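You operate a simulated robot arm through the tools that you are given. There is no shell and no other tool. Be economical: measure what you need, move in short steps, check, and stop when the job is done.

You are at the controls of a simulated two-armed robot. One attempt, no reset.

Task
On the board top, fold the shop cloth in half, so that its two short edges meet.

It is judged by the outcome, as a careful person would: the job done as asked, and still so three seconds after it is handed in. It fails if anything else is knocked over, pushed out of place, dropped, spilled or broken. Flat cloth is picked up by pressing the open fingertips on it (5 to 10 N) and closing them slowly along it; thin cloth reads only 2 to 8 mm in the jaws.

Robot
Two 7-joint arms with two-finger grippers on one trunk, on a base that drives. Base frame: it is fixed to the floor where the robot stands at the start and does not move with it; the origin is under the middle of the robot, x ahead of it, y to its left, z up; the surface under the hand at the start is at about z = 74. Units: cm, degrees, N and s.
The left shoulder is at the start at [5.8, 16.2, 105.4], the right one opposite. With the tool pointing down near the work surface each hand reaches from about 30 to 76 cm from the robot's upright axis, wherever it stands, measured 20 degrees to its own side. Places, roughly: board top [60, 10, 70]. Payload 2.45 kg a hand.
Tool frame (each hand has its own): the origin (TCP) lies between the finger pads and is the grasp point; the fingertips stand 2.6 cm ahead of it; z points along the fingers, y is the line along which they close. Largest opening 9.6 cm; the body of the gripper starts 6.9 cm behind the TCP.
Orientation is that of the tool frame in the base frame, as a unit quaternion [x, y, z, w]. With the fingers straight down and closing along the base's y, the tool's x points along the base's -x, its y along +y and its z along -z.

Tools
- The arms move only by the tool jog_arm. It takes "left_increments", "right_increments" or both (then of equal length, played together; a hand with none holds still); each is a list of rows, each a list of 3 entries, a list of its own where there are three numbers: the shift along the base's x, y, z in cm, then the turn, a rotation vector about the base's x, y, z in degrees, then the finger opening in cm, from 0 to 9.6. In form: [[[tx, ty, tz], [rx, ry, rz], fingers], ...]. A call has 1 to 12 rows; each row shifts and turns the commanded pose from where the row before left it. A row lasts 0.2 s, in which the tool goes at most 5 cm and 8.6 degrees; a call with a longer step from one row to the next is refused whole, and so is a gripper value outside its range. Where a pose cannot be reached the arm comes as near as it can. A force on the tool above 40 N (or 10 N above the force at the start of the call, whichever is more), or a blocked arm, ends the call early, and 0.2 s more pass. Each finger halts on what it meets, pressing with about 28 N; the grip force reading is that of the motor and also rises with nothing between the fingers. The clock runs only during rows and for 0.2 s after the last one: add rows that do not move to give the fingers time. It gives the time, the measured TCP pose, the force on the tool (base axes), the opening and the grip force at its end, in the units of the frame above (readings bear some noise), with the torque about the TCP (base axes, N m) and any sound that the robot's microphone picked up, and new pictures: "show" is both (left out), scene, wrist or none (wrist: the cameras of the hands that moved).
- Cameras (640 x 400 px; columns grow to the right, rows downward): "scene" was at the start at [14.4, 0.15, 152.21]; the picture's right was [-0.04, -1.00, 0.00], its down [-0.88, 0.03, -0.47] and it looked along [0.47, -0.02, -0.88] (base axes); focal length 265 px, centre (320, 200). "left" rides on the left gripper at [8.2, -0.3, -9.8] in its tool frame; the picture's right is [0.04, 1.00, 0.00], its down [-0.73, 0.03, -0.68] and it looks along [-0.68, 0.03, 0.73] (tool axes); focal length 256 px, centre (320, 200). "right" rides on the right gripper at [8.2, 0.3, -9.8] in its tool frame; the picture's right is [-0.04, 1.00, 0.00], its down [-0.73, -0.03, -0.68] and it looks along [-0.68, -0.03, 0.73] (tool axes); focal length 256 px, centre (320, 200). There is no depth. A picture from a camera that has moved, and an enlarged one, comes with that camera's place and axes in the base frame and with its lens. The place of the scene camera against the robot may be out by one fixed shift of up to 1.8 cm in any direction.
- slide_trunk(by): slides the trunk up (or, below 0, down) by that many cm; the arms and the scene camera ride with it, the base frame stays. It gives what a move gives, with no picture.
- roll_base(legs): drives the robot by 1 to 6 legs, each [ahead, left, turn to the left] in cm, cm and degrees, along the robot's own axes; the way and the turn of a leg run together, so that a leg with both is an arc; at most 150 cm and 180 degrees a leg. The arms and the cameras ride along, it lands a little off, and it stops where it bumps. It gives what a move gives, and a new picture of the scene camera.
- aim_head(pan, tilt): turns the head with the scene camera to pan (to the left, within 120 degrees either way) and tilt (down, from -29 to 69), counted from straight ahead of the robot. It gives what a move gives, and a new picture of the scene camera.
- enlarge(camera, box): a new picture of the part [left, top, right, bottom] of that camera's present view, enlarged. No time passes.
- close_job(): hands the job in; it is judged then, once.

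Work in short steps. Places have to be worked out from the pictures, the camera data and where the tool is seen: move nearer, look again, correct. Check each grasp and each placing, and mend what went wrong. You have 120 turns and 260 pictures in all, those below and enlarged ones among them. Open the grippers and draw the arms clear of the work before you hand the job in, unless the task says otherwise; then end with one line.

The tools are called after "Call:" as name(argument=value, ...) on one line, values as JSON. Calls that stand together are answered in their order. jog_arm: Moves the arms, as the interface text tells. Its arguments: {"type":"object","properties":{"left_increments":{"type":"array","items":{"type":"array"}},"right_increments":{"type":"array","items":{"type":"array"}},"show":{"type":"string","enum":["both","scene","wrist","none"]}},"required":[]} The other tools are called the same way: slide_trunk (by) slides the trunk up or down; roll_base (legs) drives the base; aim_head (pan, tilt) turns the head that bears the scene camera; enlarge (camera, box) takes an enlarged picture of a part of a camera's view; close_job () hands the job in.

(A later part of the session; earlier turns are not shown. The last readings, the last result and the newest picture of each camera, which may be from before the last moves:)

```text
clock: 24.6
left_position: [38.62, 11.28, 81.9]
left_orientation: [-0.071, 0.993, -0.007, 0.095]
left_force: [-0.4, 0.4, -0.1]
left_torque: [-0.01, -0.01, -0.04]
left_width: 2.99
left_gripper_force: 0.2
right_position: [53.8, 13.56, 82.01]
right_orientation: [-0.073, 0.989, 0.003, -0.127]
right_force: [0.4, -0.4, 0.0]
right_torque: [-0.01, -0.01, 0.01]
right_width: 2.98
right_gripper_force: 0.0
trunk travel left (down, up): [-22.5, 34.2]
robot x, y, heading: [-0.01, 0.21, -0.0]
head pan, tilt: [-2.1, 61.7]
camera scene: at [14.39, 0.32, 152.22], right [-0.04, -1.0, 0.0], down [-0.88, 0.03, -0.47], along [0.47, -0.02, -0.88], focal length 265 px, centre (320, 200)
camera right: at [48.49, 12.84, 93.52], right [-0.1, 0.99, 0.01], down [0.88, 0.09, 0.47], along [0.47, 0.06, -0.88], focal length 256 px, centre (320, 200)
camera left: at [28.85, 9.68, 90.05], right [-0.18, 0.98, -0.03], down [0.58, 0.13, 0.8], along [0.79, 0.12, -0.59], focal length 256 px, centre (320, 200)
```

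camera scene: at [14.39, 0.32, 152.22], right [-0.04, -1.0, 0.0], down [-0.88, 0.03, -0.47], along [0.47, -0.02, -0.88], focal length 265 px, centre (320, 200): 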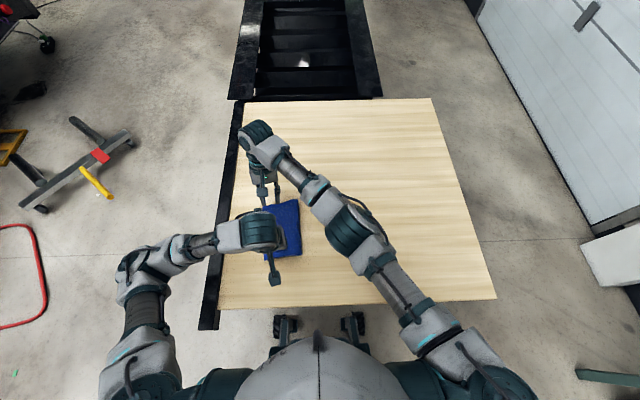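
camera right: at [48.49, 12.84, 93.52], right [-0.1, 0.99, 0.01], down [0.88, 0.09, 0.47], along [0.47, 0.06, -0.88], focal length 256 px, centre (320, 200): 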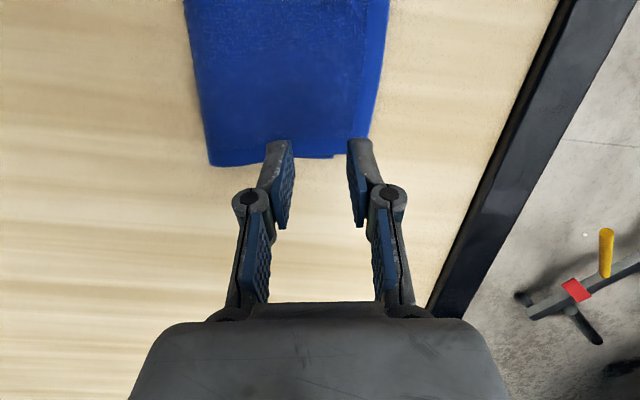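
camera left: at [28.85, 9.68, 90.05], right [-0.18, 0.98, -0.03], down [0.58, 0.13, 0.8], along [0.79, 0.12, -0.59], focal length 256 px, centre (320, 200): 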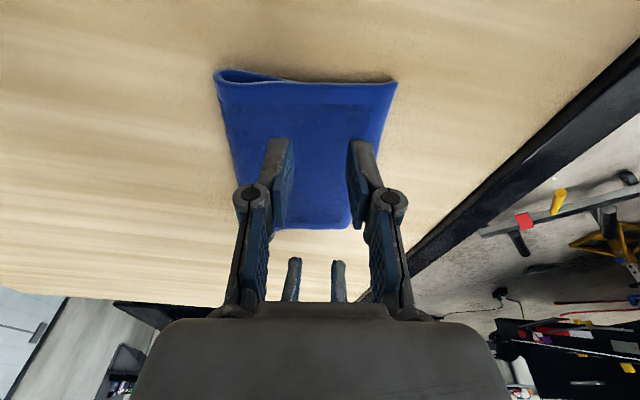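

The ridge unfolded flat by itself. Withdraw both hands for a clear look.

Call:
jog_arm(left_increments=[[[0, 0, 2], [0, 0, 0], 3], [[0, 0, 2], [0, 0, 0], 3], [[0, 0, 2], [0, 0, 0], 3], [[0, 1, 1.5], [0, 0, 0], 3], [[0, 3, 0], [0, 0, 0], 3], [[0, 3, 0], [0, 0, 0], 3], [[0, 3, 0], [0, 0, 0], 3], [[0, 3, 0], [0, 0, 0], 3], [[0, 3, 0], [0, 0, 0], 3]], right_increments=[[[0, 0, 2], [0, 0, 0], 3], [[0, 0, 2], [0, 0, 0], 3], [[0, 0, 2], [0, 0, 0], 3], [[0, -1, 1.5], [0, 0, 0], 3], [[0, -3, 0], [0, 0, 0], 3], [[0, -4, 0], [0, 0, 0], 3], [[0, -4, 0], [0, 0, 0], 3], [[0, -4, 0], [0, 0, 0], 3], [[0, -4, 0], [0, 0, 0], 3]])

Call:
enlarge(camera="scene", box=[236, 185, 332, 275])

```text
clock: 26.6
left_position: [38.36, 27.39, 89.43]
left_orientation: [-0.072, 0.993, -0.006, 0.095]
left_force: [-0.4, 0.0, 0.2]
left_torque: [-0.01, 0.0, 0.03]
left_width: 3.02
left_gripper_force: 0.0
right_position: [53.68, -6.6, 89.61]
right_orientation: [-0.073, 0.989, 0.003, -0.126]
right_force: [0.1, 0.1, -0.4]
right_torque: [0.02, -0.01, 0.07]
right_width: 3.03
right_gripper_force: 0.1
trunk travel left (down, up): [-22.5, 34.2]
robot x, y, heading: [-0.0, -0.08, -0.1]
head pan, tilt: [-2.1, 61.7]
camera scene: at [14.27, 0.16, 152.23], right [-0.04, -1.0, 0.0], down [-0.88, 0.03, -0.47], along [0.47, -0.02, -0.88], focal length 265 px, centre (320, 200)
camera right: at [48.21, -7.35, 101.19], right [-0.1, 0.99, 0.02], down [0.88, 0.09, 0.47], along [0.47, 0.06, -0.88], focal length 256 px, centre (320, 200)
camera left: at [28.67, 25.8, 97.57], right [-0.18, 0.98, -0.03], down [0.58, 0.13, 0.8], along [0.79, 0.12, -0.59], focal length 256 px, centre (320, 200)
```

scene: 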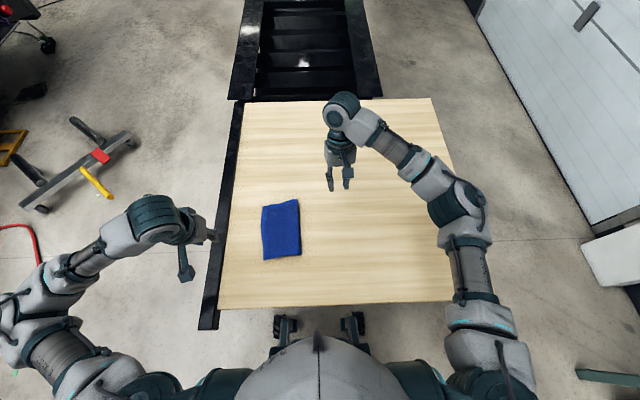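
right: 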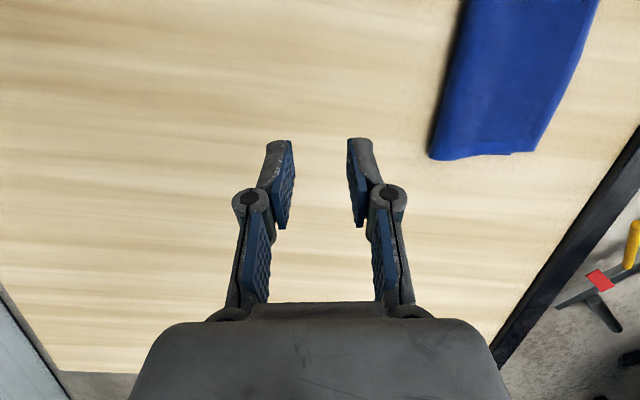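
left: 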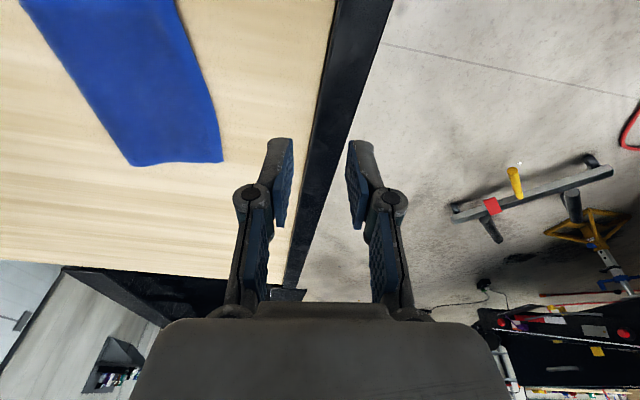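

```text
4.44 times, centred on (284, 230) of scene
camera zoom: at [14.27, 0.16, 152.23], right [-0.04, -1.0, 0.0], down [-0.88, 0.03, -0.47], along [0.47, -0.02, -0.88], focal length 1178 px, centre (480, 67)
```

zoom: 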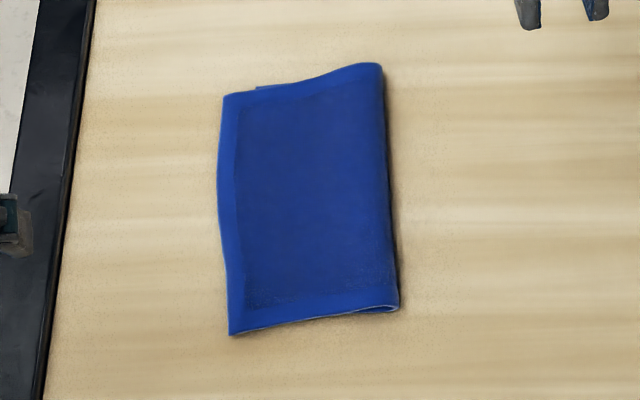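

The fold is clean, but the upper edge overshoots the lower edge by about 2–2.5 cm (upper corners (54.3,17.5),(36.4,15.8); lower (55,15.1),(37,13.5)). I'll re-pinch just the overhanging upper edge with both hands and shift it back; first position above it.

Call:
jog_arm(left_increments=[[[-0.07, -1.97, 0], [0, 0, 0], 2.6], [[-0.07, -1.97, 0], [0, 0, 0], 2.2], [[-0.07, -1.97, 0], [0, 0, 0], 2.2], [[-0.07, -1.97, 0], [0, 0, 0], 2.2], [[-0.07, -1.97, 0], [0, 0, 0], 2.2], [[-0.07, -1.97, 0], [0, 0, 0], 2.2], [[0, 0, -2], [0, 0, 0], 2.2], [[0, 0, -2], [0, 0, 0], 2.2], [[0, 0, -2], [0, 0, 0], 2.2], [[0, 0, -2], [0, 0, 0], 2.2], [[0, 0, -1.5], [0, 0, 0], 2.2], [[0, 0, 0], [0, 0, 0], 2.2]], right_increments=[[[-0.12, 3.92, 0], [0, 0, 0], 2.6], [[-0.12, 3.92, 0], [0, 0, 0], 2.2], [[-0.12, 3.92, 0], [0, 0, 0], 2.2], [[-0.12, 3.92, 0], [0, 0, 0], 2.2], [[-0.12, 3.92, 0], [0, 0, 0], 2.2], [[-0.12, 3.92, 0], [0, 0, 0], 2.2], [[0, 0, -2], [0, 0, 0], 2.2], [[0, 0, -2], [0, 0, 0], 2.2], [[0, 0, -2], [0, 0, 0], 2.2], [[0, 0, -2], [0, 0, 0], 2.2], [[0, 0, -1.5], [0, 0, 0], 2.2], [[0, 0, 0], [0, 0, 0], 2.2]])

```text
clock: 29.2
left_position: [38.09, 15.56, 79.92]
left_orientation: [-0.071, 0.993, -0.006, 0.095]
left_force: [0.6, 0.0, 0.2]
left_torque: [-0.06, -0.02, -0.01]
left_width: 2.2
left_gripper_force: 0.0
right_position: [53.09, 15.21, 80.11]
right_orientation: [-0.073, 0.989, 0.002, -0.127]
right_force: [0.1, 0.4, -0.3]
right_torque: [0.01, -0.02, 0.02]
right_width: 2.22
right_gripper_force: 0.1
right hand out of reach, approached as far as the arm can: row 6
trunk travel left (down, up): [-22.5, 34.2]
robot x, y, heading: [0.18, -0.06, -0.3]
head pan, tilt: [-2.1, 61.7]
camera scene: at [14.39, 0.43, 152.22], right [-0.04, -1.0, 0.0], down [-0.88, 0.03, -0.47], along [0.47, -0.02, -0.88], focal length 265 px, centre (320, 200)
camera right: at [47.74, 14.43, 91.52], right [-0.1, 0.99, 0.01], down [0.88, 0.09, 0.47], along [0.47, 0.06, -0.88], focal length 256 px, centre (320, 200)
camera left: at [28.32, 14.0, 87.97], right [-0.18, 0.98, -0.03], down [0.58, 0.13, 0.8], along [0.79, 0.12, -0.59], focal length 256 px, centre (320, 200)
```

scene: 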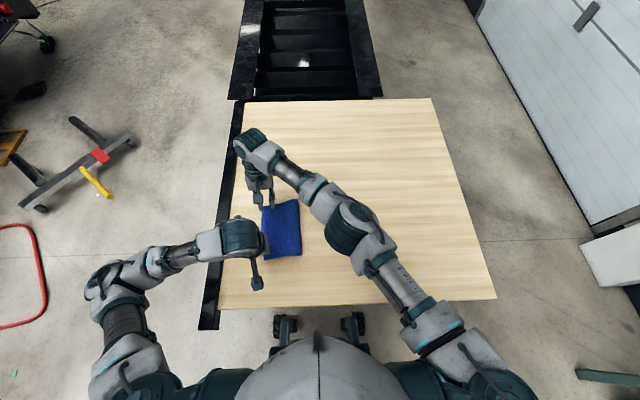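
right: 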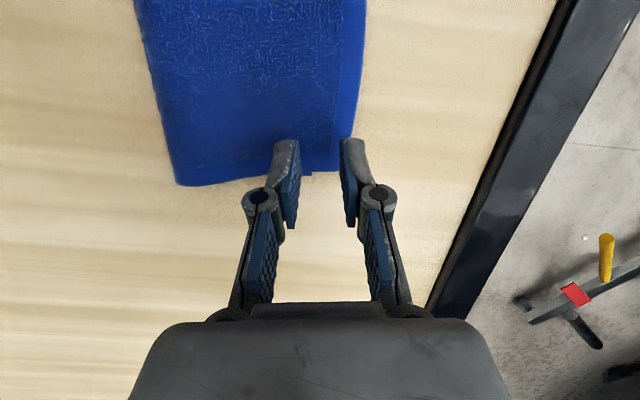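
left: 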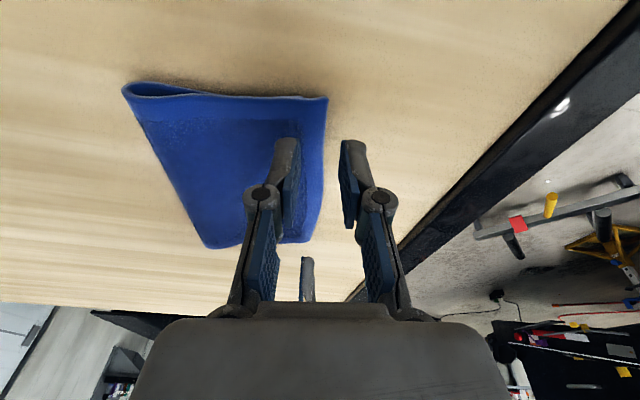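

Right hand can't reach that far sideways, so I'll do both corners in turn with the left hand. Withdraw the right arm and lower the left, 0.35 cm more inward.

Call:
jog_arm(left_increments=[[[0, 0, 0], [0, 0, 0], 2.2], [[0, 0, 0], [0, 0, 0], 2.2], [[0, 0, 0], [0, 0, 0], 2.2], [[0, 0, 0], [0, 0, 0], 2.2], [[0, -0.1, -0.8], [0, 0, 0], 2.2], [[0, -0.1, -0.8], [0, 0, 0], 2.2], [[0, -0.15, -0.8], [0, 0, 0], 2.2], [[0, 0, 0], [0, 0, 0], 2.2]], right_increments=[[[0, 0, 3], [0, 0, 0], 2.2], [[0, 0, 3], [0, 0, 0], 2.2], [[0, -1, 3], [0, 0, 0], 2.2], [[0, -4, 0], [0, 0, 0], 2.2], [[0, -4, 0], [0, 0, 0], 2.2], [[0, -4, 0], [0, 0, 0], 2.2], [[0, -4, 0], [0, 0, 0], 2.2], [[0, -4, 0], [0, 0, 0], 2.2]])

```text
clock: 31.0
left_position: [38.17, 14.91, 77.5]
left_orientation: [-0.071, 0.993, -0.005, 0.095]
left_force: [1.6, -0.1, 1.0]
left_torque: [0.0, -0.02, -0.01]
left_width: 2.18
left_gripper_force: 0.0
right_position: [53.05, -5.95, 89.11]
right_orientation: [-0.073, 0.989, 0.003, -0.126]
right_force: [-1.0, 1.1, -0.4]
right_torque: [0.01, 0.0, 0.01]
right_width: 2.21
right_gripper_force: 0.1
trunk travel left (down, up): [-22.5, 34.2]
robot x, y, heading: [-0.14, 0.0, -0.2]
head pan, tilt: [-2.1, 61.7]
camera scene: at [14.37, -0.08, 152.22], right [-0.04, -1.0, 0.0], down [-0.88, 0.03, -0.47], along [0.47, -0.02, -0.88], focal length 265 px, centre (320, 200)
camera right: at [47.78, -6.74, 100.66], right [-0.11, 0.99, 0.02], down [0.88, 0.09, 0.47], along [0.47, 0.06, -0.88], focal length 256 px, centre (320, 200)
camera left: at [28.41, 13.39, 85.69], right [-0.18, 0.98, -0.03], down [0.58, 0.13, 0.8], along [0.79, 0.13, -0.59], focal length 256 px, centre (320, 200)
```

scene: 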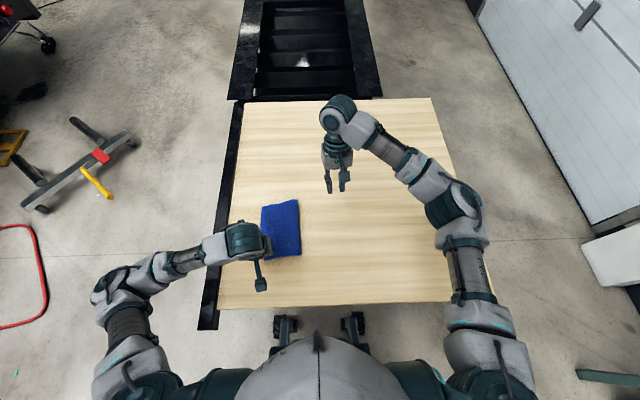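
right: 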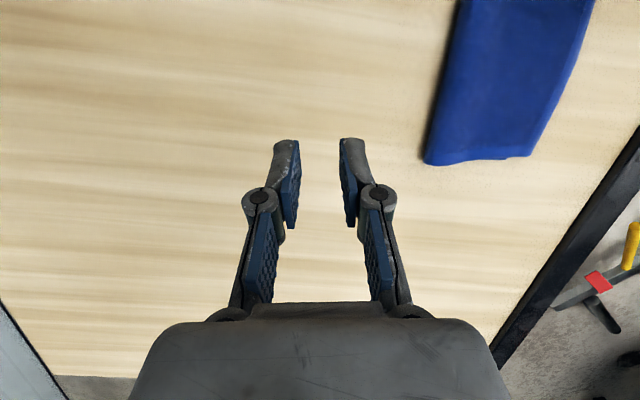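
left: 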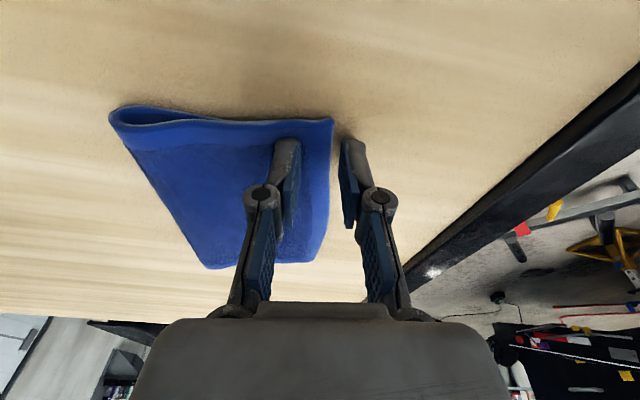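

Tips straddle the near end of the overhang. Press down.

Call:
jog_arm(left_increments=[[[0, 0, -0.25], [0, 0, 0], 2.2], [[0, 0, -0.2], [0, 0, 0], 2.2], [[0, 0, -0.1], [0, 0, 0], 2.2], [[0, 0, 0], [0, 0, 0], 2.2]], show="wrist")

```text
clock: 32.0
left_position: [38.17, 14.98, 77.01]
left_orientation: [-0.072, 0.993, -0.007, 0.096]
left_force: [-1.1, -4.5, 19.9]
left_torque: [-0.45, 0.12, -0.01]
left_width: 2.6
left_gripper_force: 2.3
right_position: [53.07, -5.91, 89.26]
right_orientation: [-0.073, 0.989, 0.003, -0.126]
right_force: [-1.5, -0.6, 0.0]
right_torque: [-0.01, 0.02, 0.01]
right_width: 2.2
right_gripper_force: 0.1
trunk travel left (down, up): [-22.5, 34.2]
robot x, y, heading: [0.44, 0.23, 0.1]
head pan, tilt: [-2.1, 61.7]
camera left: at [28.42, 13.4, 85.19], right [-0.18, 0.98, -0.03], down [0.58, 0.13, 0.8], along [0.8, 0.12, -0.59], focal length 256 px, centre (320, 200)
```

left: 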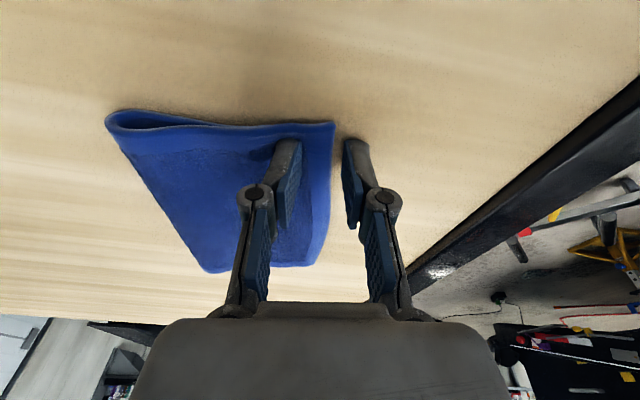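

The load is on the inner finger; try closing slowly and see whether the edge is caught.

Call:
jog_arm(left_increments=[[[0, 0, 0], [0, 0, 0], 2.2], [[0, 0, 0], [0, 0, 0], 1.9], [[0, 0, 0], [0, 0, 0], 1.6], [[0, 0, 0], [0, 0, 0], 1.3], [[0, 0, 0], [0, 0, 0], 1.0], [[0, 0, 0], [0, 0, 0], 0.7], [[0, 0, 0], [0, 0, 0], 0.4], [[0, 0, 0], [0, 0, 0], 0.1], [[0, 0, 0], [0, 0, 0], 0], [[0, 0, 0], [0, 0, 0], 0]], show="wrist")

```text
clock: 34.2
left_position: [38.2, 14.85, 77.1]
left_orientation: [-0.071, 0.993, -0.006, 0.095]
left_force: [4.5, -6.1, 34.7]
left_torque: [-0.37, 0.08, 0.08]
left_width: 0.39
left_gripper_force: 27.8
right_position: [53.06, -5.99, 89.21]
right_orientation: [-0.072, 0.989, 0.005, -0.126]
right_force: [0.3, 0.1, -1.1]
right_torque: [0.01, -0.01, 0.02]
right_width: 2.21
right_gripper_force: 0.1
trunk travel left (down, up): [-22.5, 34.2]
robot x, y, heading: [-0.27, -0.4, -0.1]
head pan, tilt: [-2.1, 61.7]
camera left: at [28.42, 13.34, 85.19], right [-0.18, 0.98, -0.03], down [0.58, 0.13, 0.81], along [0.8, 0.13, -0.59], focal length 256 px, centre (320, 200)
```

left: 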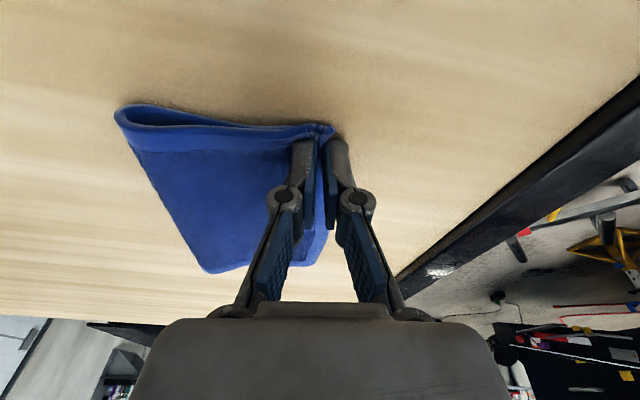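

Edge caught (3.9 mm). Lift 1.5 cm to check that only the upper layer is held.

Call:
jog_arm(left_increments=[[[0, 0, 0.5], [0, 0, 0], 0], [[0, -0.1, 0.5], [0, 0, 0], 0], [[0, -0.2, 0.5], [0, 0, 0], 0], [[0, 0, 0], [0, 0, 0], 0]], show="wrist")

Call:
enlarge(camera="left", box=[100, 60, 420, 260])

```text
clock: 35.2
left_position: [38.19, 15.03, 78.33]
left_orientation: [-0.071, 0.993, -0.007, 0.094]
left_force: [0.1, -0.4, -0.6]
left_torque: [0.06, 0.07, -0.01]
left_width: 0.3
left_gripper_force: 27.6
right_position: [53.13, -5.91, 89.2]
right_orientation: [-0.073, 0.989, 0.003, -0.127]
right_force: [0.1, 0.0, -0.3]
right_torque: [-0.02, 0.03, -0.03]
right_width: 2.23
right_gripper_force: 0.0
trunk travel left (down, up): [-22.5, 34.2]
robot x, y, heading: [0.02, -0.37, -0.2]
head pan, tilt: [-2.1, 61.7]
camera left: at [28.47, 13.29, 86.61], right [-0.18, 0.98, -0.03], down [0.58, 0.13, 0.8], along [0.79, 0.13, -0.6], focal length 256 px, centre (320, 200)
```

left: 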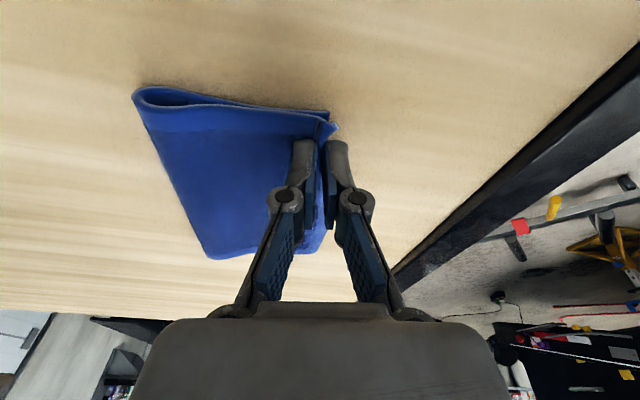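

```text
2.00 times, centred on (260, 160) of left
camera zoom: at [28.47, 13.29, 86.61], right [-0.18, 0.98, -0.03], down [0.58, 0.13, 0.8], along [0.79, 0.13, -0.6], focal length 512 px, centre (440, 280)
```

zoom: 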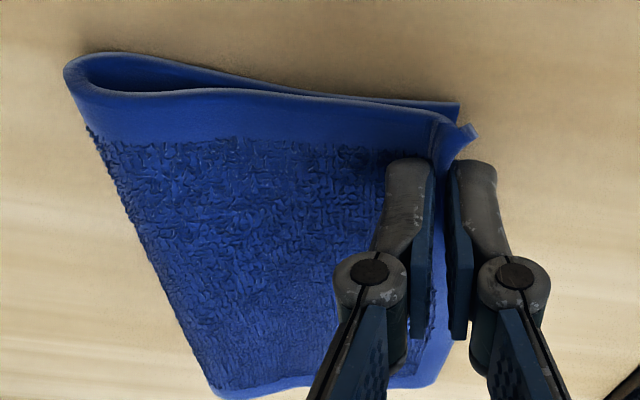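

Only the upper layer is held, and the lower corner shows at (36.8,15.1), so the near overshoot is now about 1 cm. Shift back 1 cm, lower and release.

Call:
jog_arm(left_increments=[[[0.05, -0.4, 0.2], [0, 0, 0], 0], [[0.05, -0.4, 0], [0, 0, 0], 0], [[0, -0.2, -0.4], [0, 0, 0], 0], [[0, 0, -0.5], [0, 0, 0], 0], [[0, 0, -0.3], [0, 0, 0], 0.6], [[0, 0, 0], [0, 0, 0], 1], [[0, 0, 0], [0, 0, 0], 1.6], [[0, 0, 0], [0, 0, 0], 2.4], [[0, 0, 0.5], [0, 0, 0], 2.4], [[0, 0, 1.5], [0, 0, 0], 2.4], [[0, 0, 2], [0, 0, 0], 2.4]], show="wrist")

Call:
enlarge(camera="left", box=[100, 60, 420, 260])

```text
clock: 37.6
left_position: [38.15, 13.73, 81.4]
left_orientation: [-0.071, 0.993, -0.006, 0.094]
left_force: [0.3, -0.3, 0.4]
left_torque: [0.0, -0.03, 0.0]
left_width: 2.42
left_gripper_force: 0.1
right_position: [53.09, -5.78, 89.07]
right_orientation: [-0.073, 0.989, 0.003, -0.126]
right_force: [0.6, -0.3, -1.1]
right_torque: [0.03, 0.0, -0.02]
right_width: 2.22
right_gripper_force: 0.1
trunk travel left (down, up): [-22.5, 34.2]
robot x, y, heading: [0.5, 0.12, 0.1]
head pan, tilt: [-2.1, 61.7]
camera left: at [28.4, 12.24, 89.52], right [-0.18, 0.98, -0.03], down [0.58, 0.13, 0.8], along [0.79, 0.12, -0.6], focal length 256 px, centre (320, 200)
```

left: 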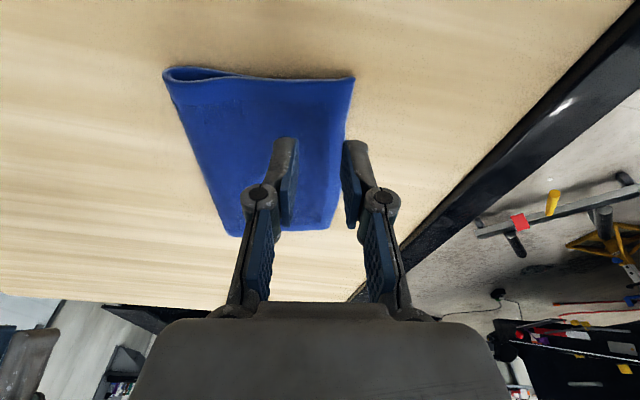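

```text
2.00 times, centred on (260, 160) of left
camera zoom: at [28.4, 12.24, 89.52], right [-0.18, 0.98, -0.03], down [0.58, 0.13, 0.8], along [0.79, 0.12, -0.6], focal length 512 px, centre (440, 280)
```

zoom: 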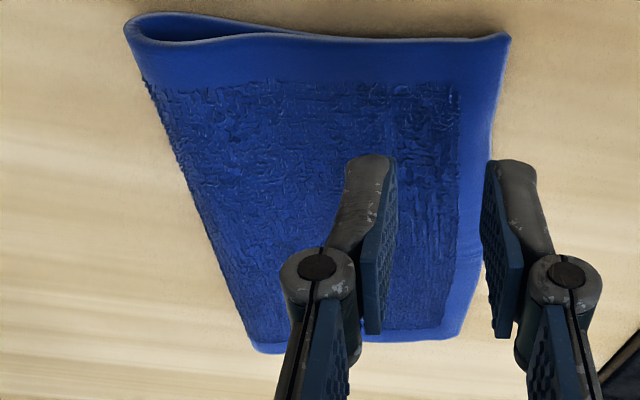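

Near corner now looks aligned. Move the left hand over to the far corner to see the overlap there.

Call:
jog_arm(left_increments=[[[0, 0, 2], [0, 0, 0], 2.4], [[2.5, 0.5, 0], [0, 0, 0], 2.4], [[2.5, 0.5, 0], [0, 0, 0], 2.4], [[2.5, 0.5, 0], [0, 0, 0], 2.4], [[2.5, 0.5, 0], [0, 0, 0], 2.4], [[2, 0.5, 0], [0, 0, 0], 2.4], [[0, 0, 0], [0, 0, 0], 2.4]], show="both")

Call:
enlarge(camera="left", box=[160, 60, 480, 260])

Call:
enlarge(camera="right", box=[400, 0, 640, 200])

```text
clock: 39.2
left_position: [50.34, 16.46, 83.31]
left_orientation: [-0.071, 0.993, -0.006, 0.094]
left_force: [0.1, 1.4, 0.2]
left_torque: [0.0, 0.0, 0.02]
left_width: 2.42
left_gripper_force: 0.1
right_position: [53.09, -5.79, 89.12]
right_orientation: [-0.073, 0.989, 0.003, -0.126]
right_force: [0.3, -0.4, 0.2]
right_torque: [0.05, 0.01, 0.0]
right_width: 2.19
right_gripper_force: 0.1
trunk travel left (down, up): [-22.5, 34.2]
robot x, y, heading: [-0.12, -0.17, 0.3]
head pan, tilt: [-2.1, 61.7]
camera scene: at [14.46, 0.14, 152.21], right [-0.04, -1.0, 0.0], down [-0.88, 0.03, -0.47], along [0.47, -0.02, -0.88], focal length 265 px, centre (320, 200)
camera left: at [40.59, 14.89, 91.49], right [-0.18, 0.98, -0.03], down [0.58, 0.13, 0.8], along [0.79, 0.12, -0.59], focal length 256 px, centre (320, 200)
```

scene: 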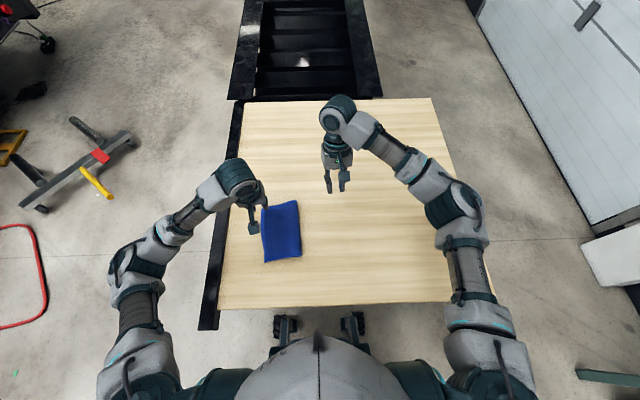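
left: 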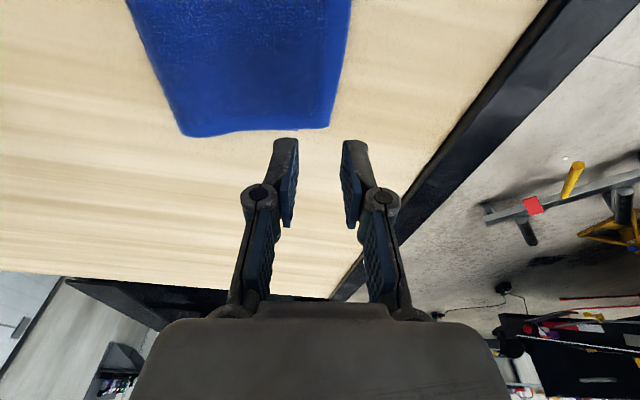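

```text
2.00 times, centred on (320, 160) of left
camera zoom: at [40.59, 14.89, 91.49], right [-0.18, 0.98, -0.03], down [0.58, 0.13, 0.8], along [0.79, 0.12, -0.59], focal length 512 px, centre (320, 280)
```

zoom: 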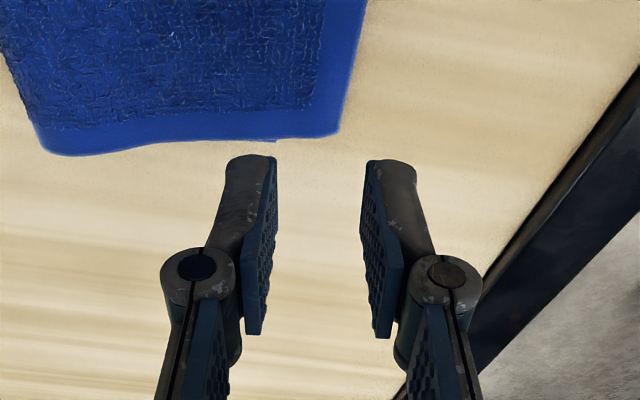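

```text
2.00 times, centred on (520, 100) of right
camera zoom: at [47.81, -6.56, 100.66], right [-0.1, 0.99, 0.01], down [0.88, 0.09, 0.47], along [0.47, 0.06, -0.88], focal length 512 px, centre (-80, 400)
```

zoom: 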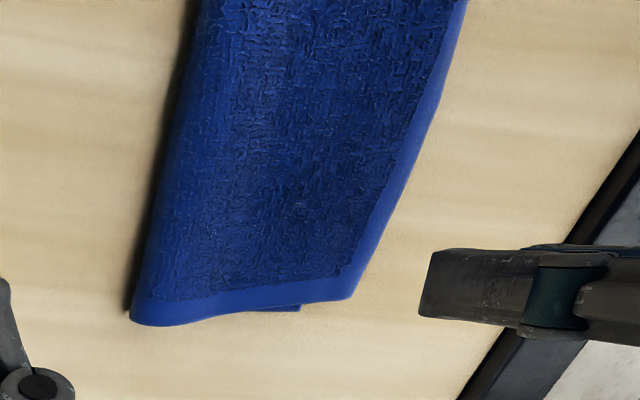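

Far corner: upper (53.8,17.4), lower (54.6,14.9): overshoot about 2.5 cm. Lower the left hand onto the overhang there.

Call:
jog_arm(left_increments=[[[0.4, 0.15, -1], [0, 0, 0], 2.2], [[0.4, 0.15, -1], [0, 0, 0], 2.2], [[0.35, 0.05, -1], [0, 0, 0], 2.2], [[0, 0, -1], [0, 0, 0], 2.2], [[0, 0, -1], [0, 0, 0], 2.2], [[0, 0, -0.8], [0, 0, 0], 2.2], [[0, 0, 0], [0, 0, 0], 2.2]], show="wrist")

```text
clock: 40.8
left_position: [51.43, 16.66, 77.51]
left_orientation: [-0.072, 0.993, -0.006, 0.095]
left_force: [0.1, 0.0, 0.5]
left_torque: [0.03, 0.0, 0.03]
left_width: 2.22
left_gripper_force: 0.2
right_position: [53.2, -5.86, 89.19]
right_orientation: [-0.072, 0.989, 0.003, -0.126]
right_force: [0.0, -0.1, -0.6]
right_torque: [0.02, 0.0, 0.02]
right_width: 2.19
right_gripper_force: 0.1
trunk travel left (down, up): [-22.5, 34.2]
robot x, y, heading: [-0.04, 0.38, -0.0]
head pan, tilt: [-2.1, 61.7]
camera left: at [41.68, 15.16, 85.67], right [-0.18, 0.98, -0.03], down [0.58, 0.13, 0.8], along [0.79, 0.12, -0.59], focal length 256 px, centre (320, 200)
```

left: 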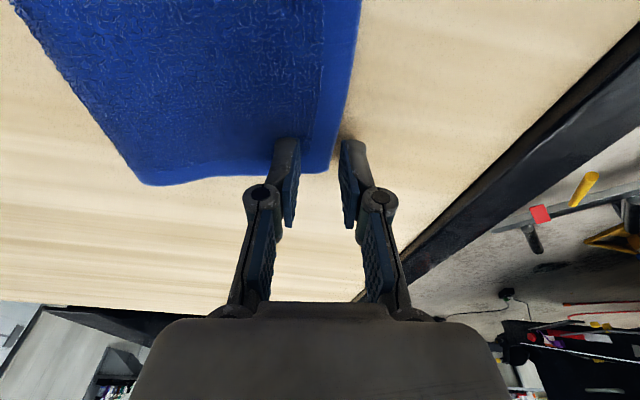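

Well placed astride the edge; press gently then close.

Call:
jog_arm(left_increments=[[[0, 0.1, -0.25], [0, 0, 0], 2.2], [[0, 0, -0.2], [0, 0, 0], 2.2], [[0, 0, -0.1], [0, 0, 0], 2.2], [[0, 0, 0], [0, 0, 0], 2.2]], show="none")

Call:
jog_arm(left_increments=[[[0, 0, 0], [0, 0, 0], 2.2], [[0, 0, 0], [0, 0, 0], 1.9], [[0, 0, 0], [0, 0, 0], 1.6], [[0, 0, 0], [0, 0, 0], 1.3], [[0, 0, 0], [0, 0, 0], 1.0], [[0, 0, 0], [0, 0, 0], 0.7], [[0, 0, 0], [0, 0, 0], 0.4], [[0, 0, 0], [0, 0, 0], 0.1], [[0, 0, 0], [0, 0, 0], 0], [[0, 0, 0], [0, 0, 0], 0]], show="wrist")

```text
clock: 41.8
left_position: [51.48, 16.67, 77.19]
left_orientation: [-0.072, 0.993, -0.006, 0.096]
left_force: [0.0, 0.3, 11.0]
left_torque: [-0.23, 0.0, 0.0]
left_width: 2.26
left_gripper_force: 0.2
right_position: [53.07, -5.79, 89.24]
right_orientation: [-0.073, 0.989, 0.004, -0.126]
right_force: [0.2, 0.7, 0.1]
right_torque: [-0.02, -0.01, 0.02]
right_width: 2.22
right_gripper_force: 0.1
trunk travel left (down, up): [-22.5, 34.2]
robot x, y, heading: [0.13, 0.14, 0.2]
head pan, tilt: [-2.1, 61.7]
```

```text
clock: 44.0
left_position: [51.35, 16.78, 77.09]
left_orientation: [-0.072, 0.993, -0.006, 0.095]
left_force: [-0.8, -1.7, 9.8]
left_torque: [-0.14, 0.08, -0.03]
left_width: 0.35
left_gripper_force: 27.8
right_position: [53.05, -5.93, 89.16]
right_orientation: [-0.073, 0.989, 0.004, -0.127]
right_force: [-0.9, 0.5, 0.1]
right_torque: [0.02, 0.01, 0.01]
right_width: 2.19
right_gripper_force: 0.1
trunk travel left (down, up): [-22.5, 34.2]
robot x, y, heading: [0.26, 0.42, -0.2]
head pan, tilt: [-2.1, 61.7]
camera left: at [41.64, 15.15, 85.22], right [-0.18, 0.98, -0.03], down [0.58, 0.13, 0.8], along [0.79, 0.13, -0.59], focal length 256 px, centre (320, 200)
```

left: 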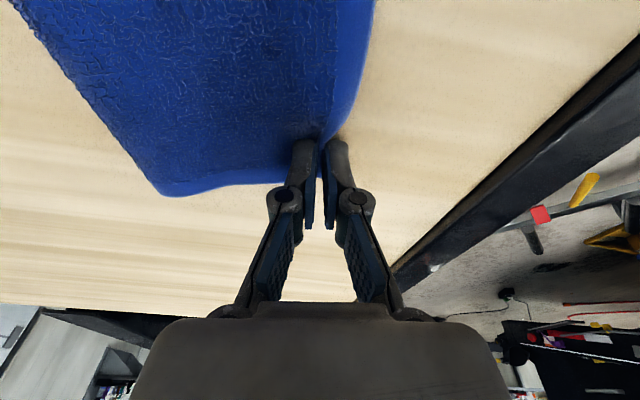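

Caught again (3.5 mm). Lift 1.3 cm and look with the zoom to find the lower edge.

Call:
jog_arm(left_increments=[[[0, 0, 0.5], [0, 0, 0], 0], [[0, -0.2, 0.5], [0, 0, 0], 0], [[0, -0.3, 0.4], [0, 0, 0], 0], [[0, 0, 0], [0, 0, 0], 0]], show="none")

Call:
enlarge(camera="right", box=[400, 0, 640, 200])

Call:
enlarge(camera="left", box=[160, 60, 480, 260])

```text
clock: 45.0
left_position: [51.51, 16.16, 78.41]
left_orientation: [-0.072, 0.993, -0.006, 0.095]
left_force: [0.1, 0.2, 0.6]
left_torque: [-0.02, 0.02, -0.04]
left_width: 0.33
left_gripper_force: 27.8
right_position: [53.07, -5.87, 89.09]
right_orientation: [-0.073, 0.989, 0.003, -0.126]
right_force: [0.1, 0.2, -0.9]
right_torque: [0.0, -0.01, -0.02]
right_width: 2.19
right_gripper_force: 0.0
trunk travel left (down, up): [-22.5, 34.2]
robot x, y, heading: [-0.17, -0.47, 0.1]
head pan, tilt: [-2.1, 61.7]
```

```text
2.00 times, centred on (520, 100) of right
camera zoom: at [47.83, -6.56, 100.65], right [-0.1, 0.99, 0.01], down [0.88, 0.09, 0.47], along [0.47, 0.06, -0.88], focal length 512 px, centre (-80, 400)
```

zoom: 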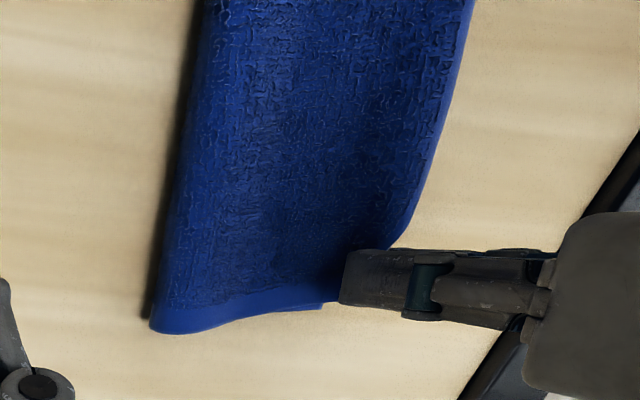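

```text
2.00 times, centred on (320, 160) of left
camera zoom: at [41.74, 14.7, 86.62], right [-0.18, 0.98, -0.03], down [0.58, 0.13, 0.8], along [0.79, 0.13, -0.59], focal length 512 px, centre (320, 280)
```

zoom: 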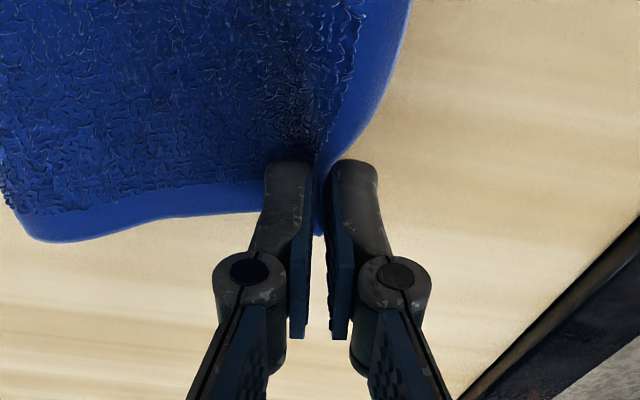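

The lower far corner now lies at about (54.3,16.1). Shift the held upper edge back about 1.75 cm, slightly +x, lower and release.

Call:
jog_arm(left_increments=[[[0.1, -0.5, 0.2], [0, 0, 0], 0], [[0.1, -0.5, 0], [0, 0, 0], 0], [[0.1, -0.5, 0], [0, 0, 0], 0], [[0.1, -0.25, -0.4], [0, 0, 0], 0], [[0, 0, -0.5], [0, 0, 0], 0], [[0, 0, -0.3], [0, 0, 0], 0.6], [[0, 0, 0], [0, 0, 0], 1], [[0, 0, 0], [0, 0, 0], 1.6], [[0, 0, 0], [0, 0, 0], 2.4], [[0, 0, 0.5], [0, 0, 0], 2.4], [[0, 0, 1.5], [0, 0, 0], 2.4], [[0, 0, 2], [0, 0, 0], 2.4]], show="none")

Call:
jog_arm(left_increments=[[[0, 0, 2], [0, 0, 0], 2.4], [[0, 0, 2], [0, 0, 0], 2.4], [[0, 3, 0], [0, 0, 0], 2.4], [[0, 3, 0], [0, 0, 0], 2.4], [[0, 3, 0], [0, 0, 0], 2.4], [[0, 3, 0], [0, 0, 0], 2.4]], show="wrist")

Call:
enlarge(camera="scene", box=[236, 185, 332, 275])

Call:
enlarge(camera="right", box=[400, 0, 640, 200])

```text
clock: 47.6
left_position: [51.72, 14.48, 81.39]
left_orientation: [-0.072, 0.993, -0.006, 0.095]
left_force: [0.5, -0.2, 0.8]
left_torque: [0.0, -0.02, -0.02]
left_width: 2.38
left_gripper_force: 0.1
right_position: [53.14, -5.86, 89.2]
right_orientation: [-0.072, 0.989, 0.003, -0.126]
right_force: [-0.4, 0.5, 0.8]
right_torque: [-0.02, -0.01, -0.01]
right_width: 2.19
right_gripper_force: 0.0
trunk travel left (down, up): [-22.5, 34.2]
robot x, y, heading: [0.1, 0.14, -0.3]
head pan, tilt: [-2.1, 61.7]
```

```text
clock: 49.0
left_position: [51.94, 26.67, 85.33]
left_orientation: [-0.072, 0.993, -0.007, 0.095]
left_force: [0.2, 0.1, -0.1]
left_torque: [-0.01, -0.01, -0.02]
left_width: 2.38
left_gripper_force: 0.1
right_position: [53.17, -5.88, 89.18]
right_orientation: [-0.072, 0.989, 0.004, -0.126]
right_force: [-0.2, 0.6, -0.5]
right_torque: [-0.01, 0.01, -0.01]
right_width: 2.22
right_gripper_force: 0.0
trunk travel left (down, up): [-22.5, 34.2]
robot x, y, heading: [0.05, 0.61, 0.1]
head pan, tilt: [-2.1, 61.7]
camera left: at [42.13, 25.13, 93.49], right [-0.18, 0.98, -0.03], down [0.58, 0.13, 0.8], along [0.79, 0.12, -0.59], focal length 256 px, centre (320, 200)
```

left: 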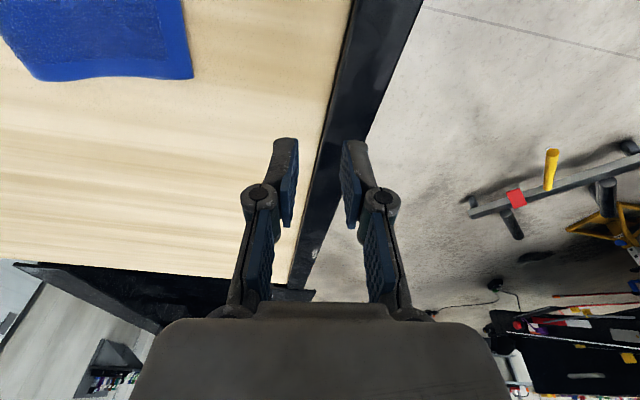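

```text
4.44 times, centred on (284, 230) of scene
camera zoom: at [14.43, 0.35, 152.21], right [-0.04, -1.0, 0.0], down [-0.88, 0.03, -0.47], along [0.47, -0.02, -0.88], focal length 1178 px, centre (480, 67)
```

zoom: 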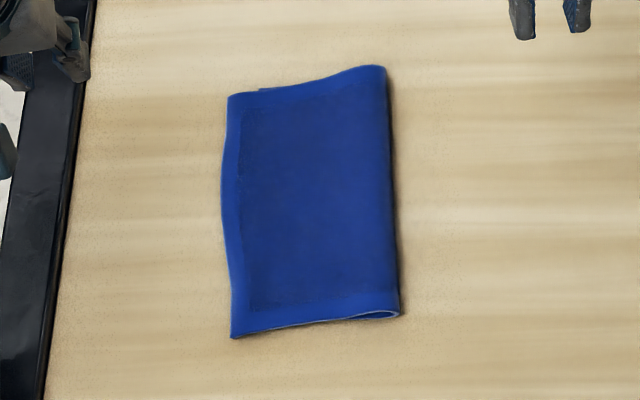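

```text
2.00 times, centred on (520, 100) of right
camera zoom: at [47.8, -6.48, 100.67], right [-0.1, 0.99, 0.01], down [0.88, 0.09, 0.47], along [0.47, 0.06, -0.88], focal length 512 px, centre (-80, 400)
```

zoom: 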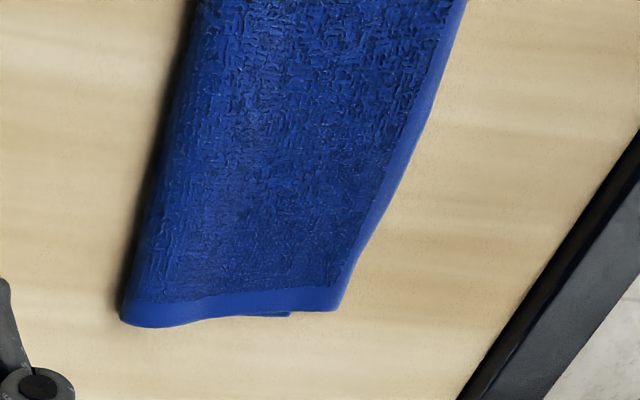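

Both layers shifted together, so overshoot remains ~2.3 cm. I'll do it two-handed with a higher lift; to give the right hand reach, drive the base 7 cm to the left (hands are raised and clear).

Call:
roll_base(legs=[[0, 7, 0]])

```text
clock: 50.0
left_position: [52.01, 30.01, 86.35]
left_orientation: [-0.068, 0.993, 0.008, 0.097]
left_force: [0.0, -2.8, 0.9]
left_torque: [0.21, 0.04, 0.04]
left_width: 2.41
left_gripper_force: 0.1
right_position: [53.16, -2.48, 88.98]
right_orientation: [-0.073, 0.989, 0.018, -0.125]
right_force: [1.1, -2.2, 0.9]
right_torque: [0.14, 0.1, -0.05]
right_width: 2.19
right_gripper_force: 0.1
trunk travel left (down, up): [-22.5, 34.2]
robot x, y, heading: [-0.15, 5.97, 0.3]
head pan, tilt: [-2.1, 61.7]
camera scene: at [14.44, 3.36, 152.19], right [-0.04, -1.0, -0.02], down [-0.88, 0.04, -0.47], along [0.47, 0.0, -0.88], focal length 265 px, centre (320, 200)
```

scene: 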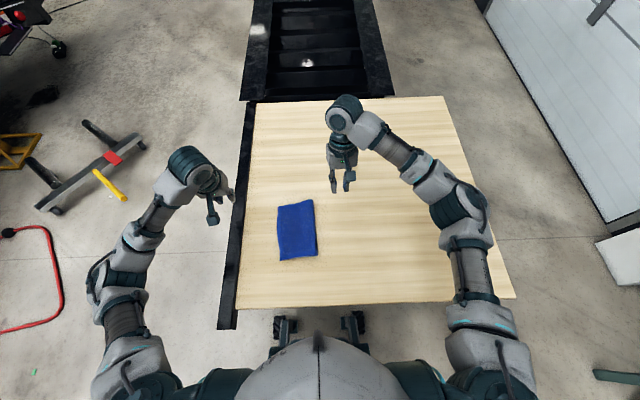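

Let it settle and re-read positions.

Call:
jog_arm(left_increments=[[[0, 0, 0], [0, 0, 0], 2.4], [[0, 0, 0], [0, 0, 0], 2.4]], right_increments=[[[0, 0, 0], [0, 0, 0], 2.4], [[0, 0, 0], [0, 0, 0], 2.4]], show="wrist")

Call:
enlarge(camera="scene", box=[250, 185, 346, 275])

```text
clock: 50.6
left_position: [51.65, 33.31, 85.49]
left_orientation: [-0.071, 0.993, -0.01, 0.098]
left_force: [0.1, 0.7, 0.7]
left_torque: [-0.09, 0.02, -0.03]
left_width: 2.41
left_gripper_force: 0.2
right_position: [53.13, 0.94, 89.38]
right_orientation: [-0.071, 0.99, 0.001, -0.125]
right_force: [-0.5, 0.9, 0.4]
right_torque: [-0.04, -0.04, 0.04]
right_width: 2.42
right_gripper_force: 0.1
trunk travel left (down, up): [-22.5, 34.2]
robot x, y, heading: [0.01, 6.48, 0.1]
head pan, tilt: [-2.1, 61.7]
camera right: at [47.62, 0.21, 100.89], right [-0.1, 0.99, 0.01], down [0.88, 0.09, 0.48], along [0.47, 0.06, -0.88], focal length 256 px, centre (320, 200)
camera left: at [41.84, 31.81, 93.65], right [-0.18, 0.98, -0.04], down [0.58, 0.14, 0.81], along [0.8, 0.12, -0.59], focal length 256 px, centre (320, 200)
```

right: 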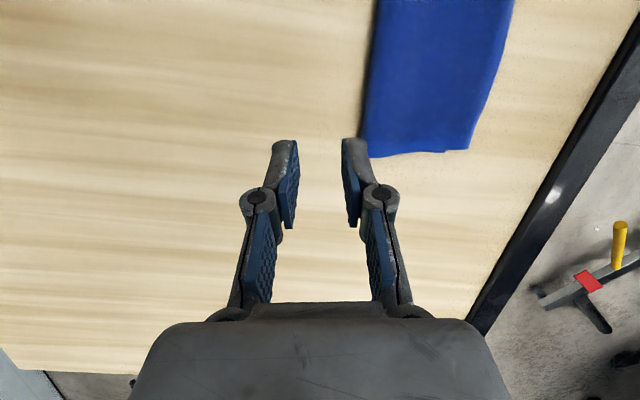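
left: 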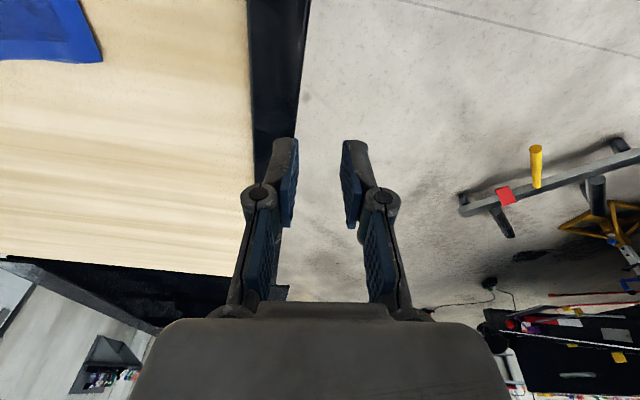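

```text
4.44 times, centred on (298, 230) of scene
camera zoom: at [14.61, 10.12, 152.14], right [-0.03, -1.0, 0.02], down [-0.88, 0.02, -0.47], along [0.47, -0.04, -0.88], focal length 1178 px, centre (418, 67)
```

zoom: 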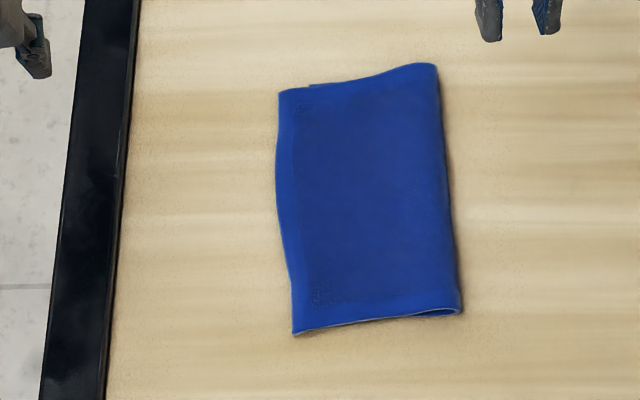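

The near corner is now aligned; only the far corner overshoots by ~2.2 cm (upper (54.2,17.3), lower (54.6,15.0)). Bring the right hand over the far overhang with a narrower opening.

Call:
jog_arm(right_increments=[[[-0.05, 3.15, 0], [0, 0, 0], 1.8], [[-0.05, 3.15, 0], [0, 0, 0], 1.8], [[-0.05, 3.15, 0], [0, 0, 0], 1.8], [[-0.05, 3.15, 0], [0, 0, 0], 1.8], [[-0.05, 3.15, 0], [0, 0, 0], 1.8], [[0, 0, -2.5], [0, 0, 0], 1.8], [[0, 0, -2.5], [0, 0, 0], 1.8], [[0, 0, -2.5], [0, 0, 0], 1.8], [[0, 0, -2], [0, 0, 0], 1.8], [[0, 0, -1.5], [0, 0, 0], 1.8], [[0, 0, 0], [0, 0, 0], 1.8]], show="wrist")

Call:
enlarge(camera="right", box=[160, 60, 480, 260])

```text
clock: 53.0
left_position: [51.54, 33.45, 85.48]
left_orientation: [-0.072, 0.993, -0.009, 0.097]
left_force: [-0.2, 1.7, -0.5]
left_torque: [-0.13, -0.04, -0.04]
left_width: 2.39
left_gripper_force: 0.0
right_position: [52.74, 16.56, 78.21]
right_orientation: [-0.072, 0.99, 0.001, -0.124]
right_force: [-1.2, 1.0, 0.3]
right_torque: [-0.1, -0.15, 0.05]
right_width: 1.81
right_gripper_force: 0.1
trunk travel left (down, up): [-22.5, 34.2]
robot x, y, heading: [0.15, 6.61, 0.1]
head pan, tilt: [-2.1, 61.7]
camera right: at [47.3, 15.88, 89.71], right [-0.1, 0.99, 0.01], down [0.87, 0.09, 0.48], along [0.47, 0.06, -0.88], focal length 256 px, centre (320, 200)
```

right: 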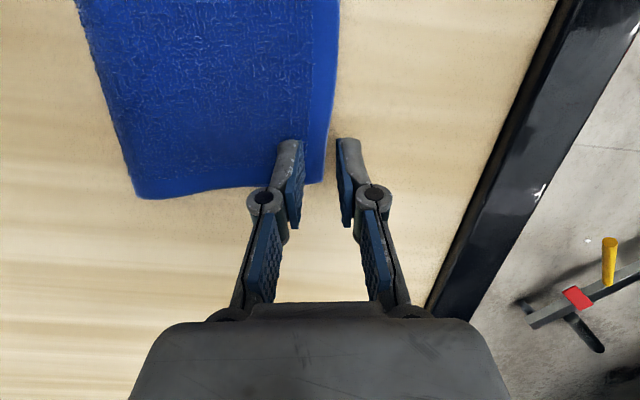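

```text
2.00 times, centred on (320, 160) of right
camera zoom: at [47.3, 15.88, 89.71], right [-0.1, 0.99, 0.01], down [0.87, 0.09, 0.48], along [0.47, 0.06, -0.88], focal length 512 px, centre (320, 280)
```

zoom: 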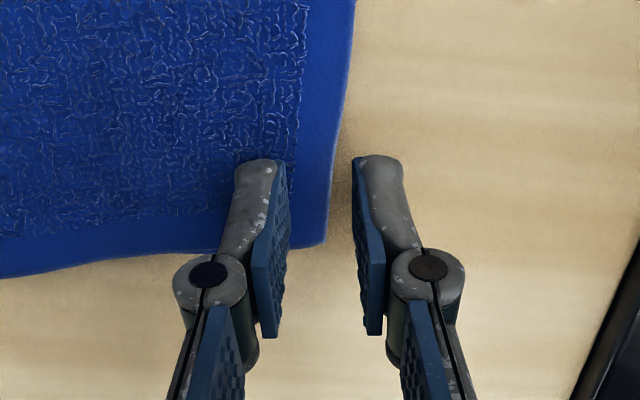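

Good placement. Press down.

Call:
jog_arm(right_increments=[[[0, 0, -0.5], [0, 0, 0], 1.8], [[0, 0, -0.5], [0, 0, 0], 1.8], [[0, 0, -0.25], [0, 0, 0], 1.8], [[0, 0, -0.1], [0, 0, 0], 1.8], [[0, 0, 0], [0, 0, 0], 1.8]], show="none")

```text
clock: 54.2
left_position: [51.56, 30.56, 86.27]
left_orientation: [-0.067, 0.993, 0.002, 0.099]
left_force: [0.0, -1.2, -1.5]
left_torque: [0.04, -0.01, 0.03]
left_width: 2.42
left_gripper_force: 0.1
right_position: [52.73, 13.75, 77.07]
right_orientation: [-0.072, 0.99, 0.013, -0.123]
right_force: [2.5, 1.7, 12.8]
right_torque: [0.23, -0.03, -0.02]
right_width: 1.93
right_gripper_force: 5.3
trunk travel left (down, up): [-22.5, 34.2]
robot x, y, heading: [0.09, 5.88, -0.1]
head pan, tilt: [-2.1, 61.7]
```

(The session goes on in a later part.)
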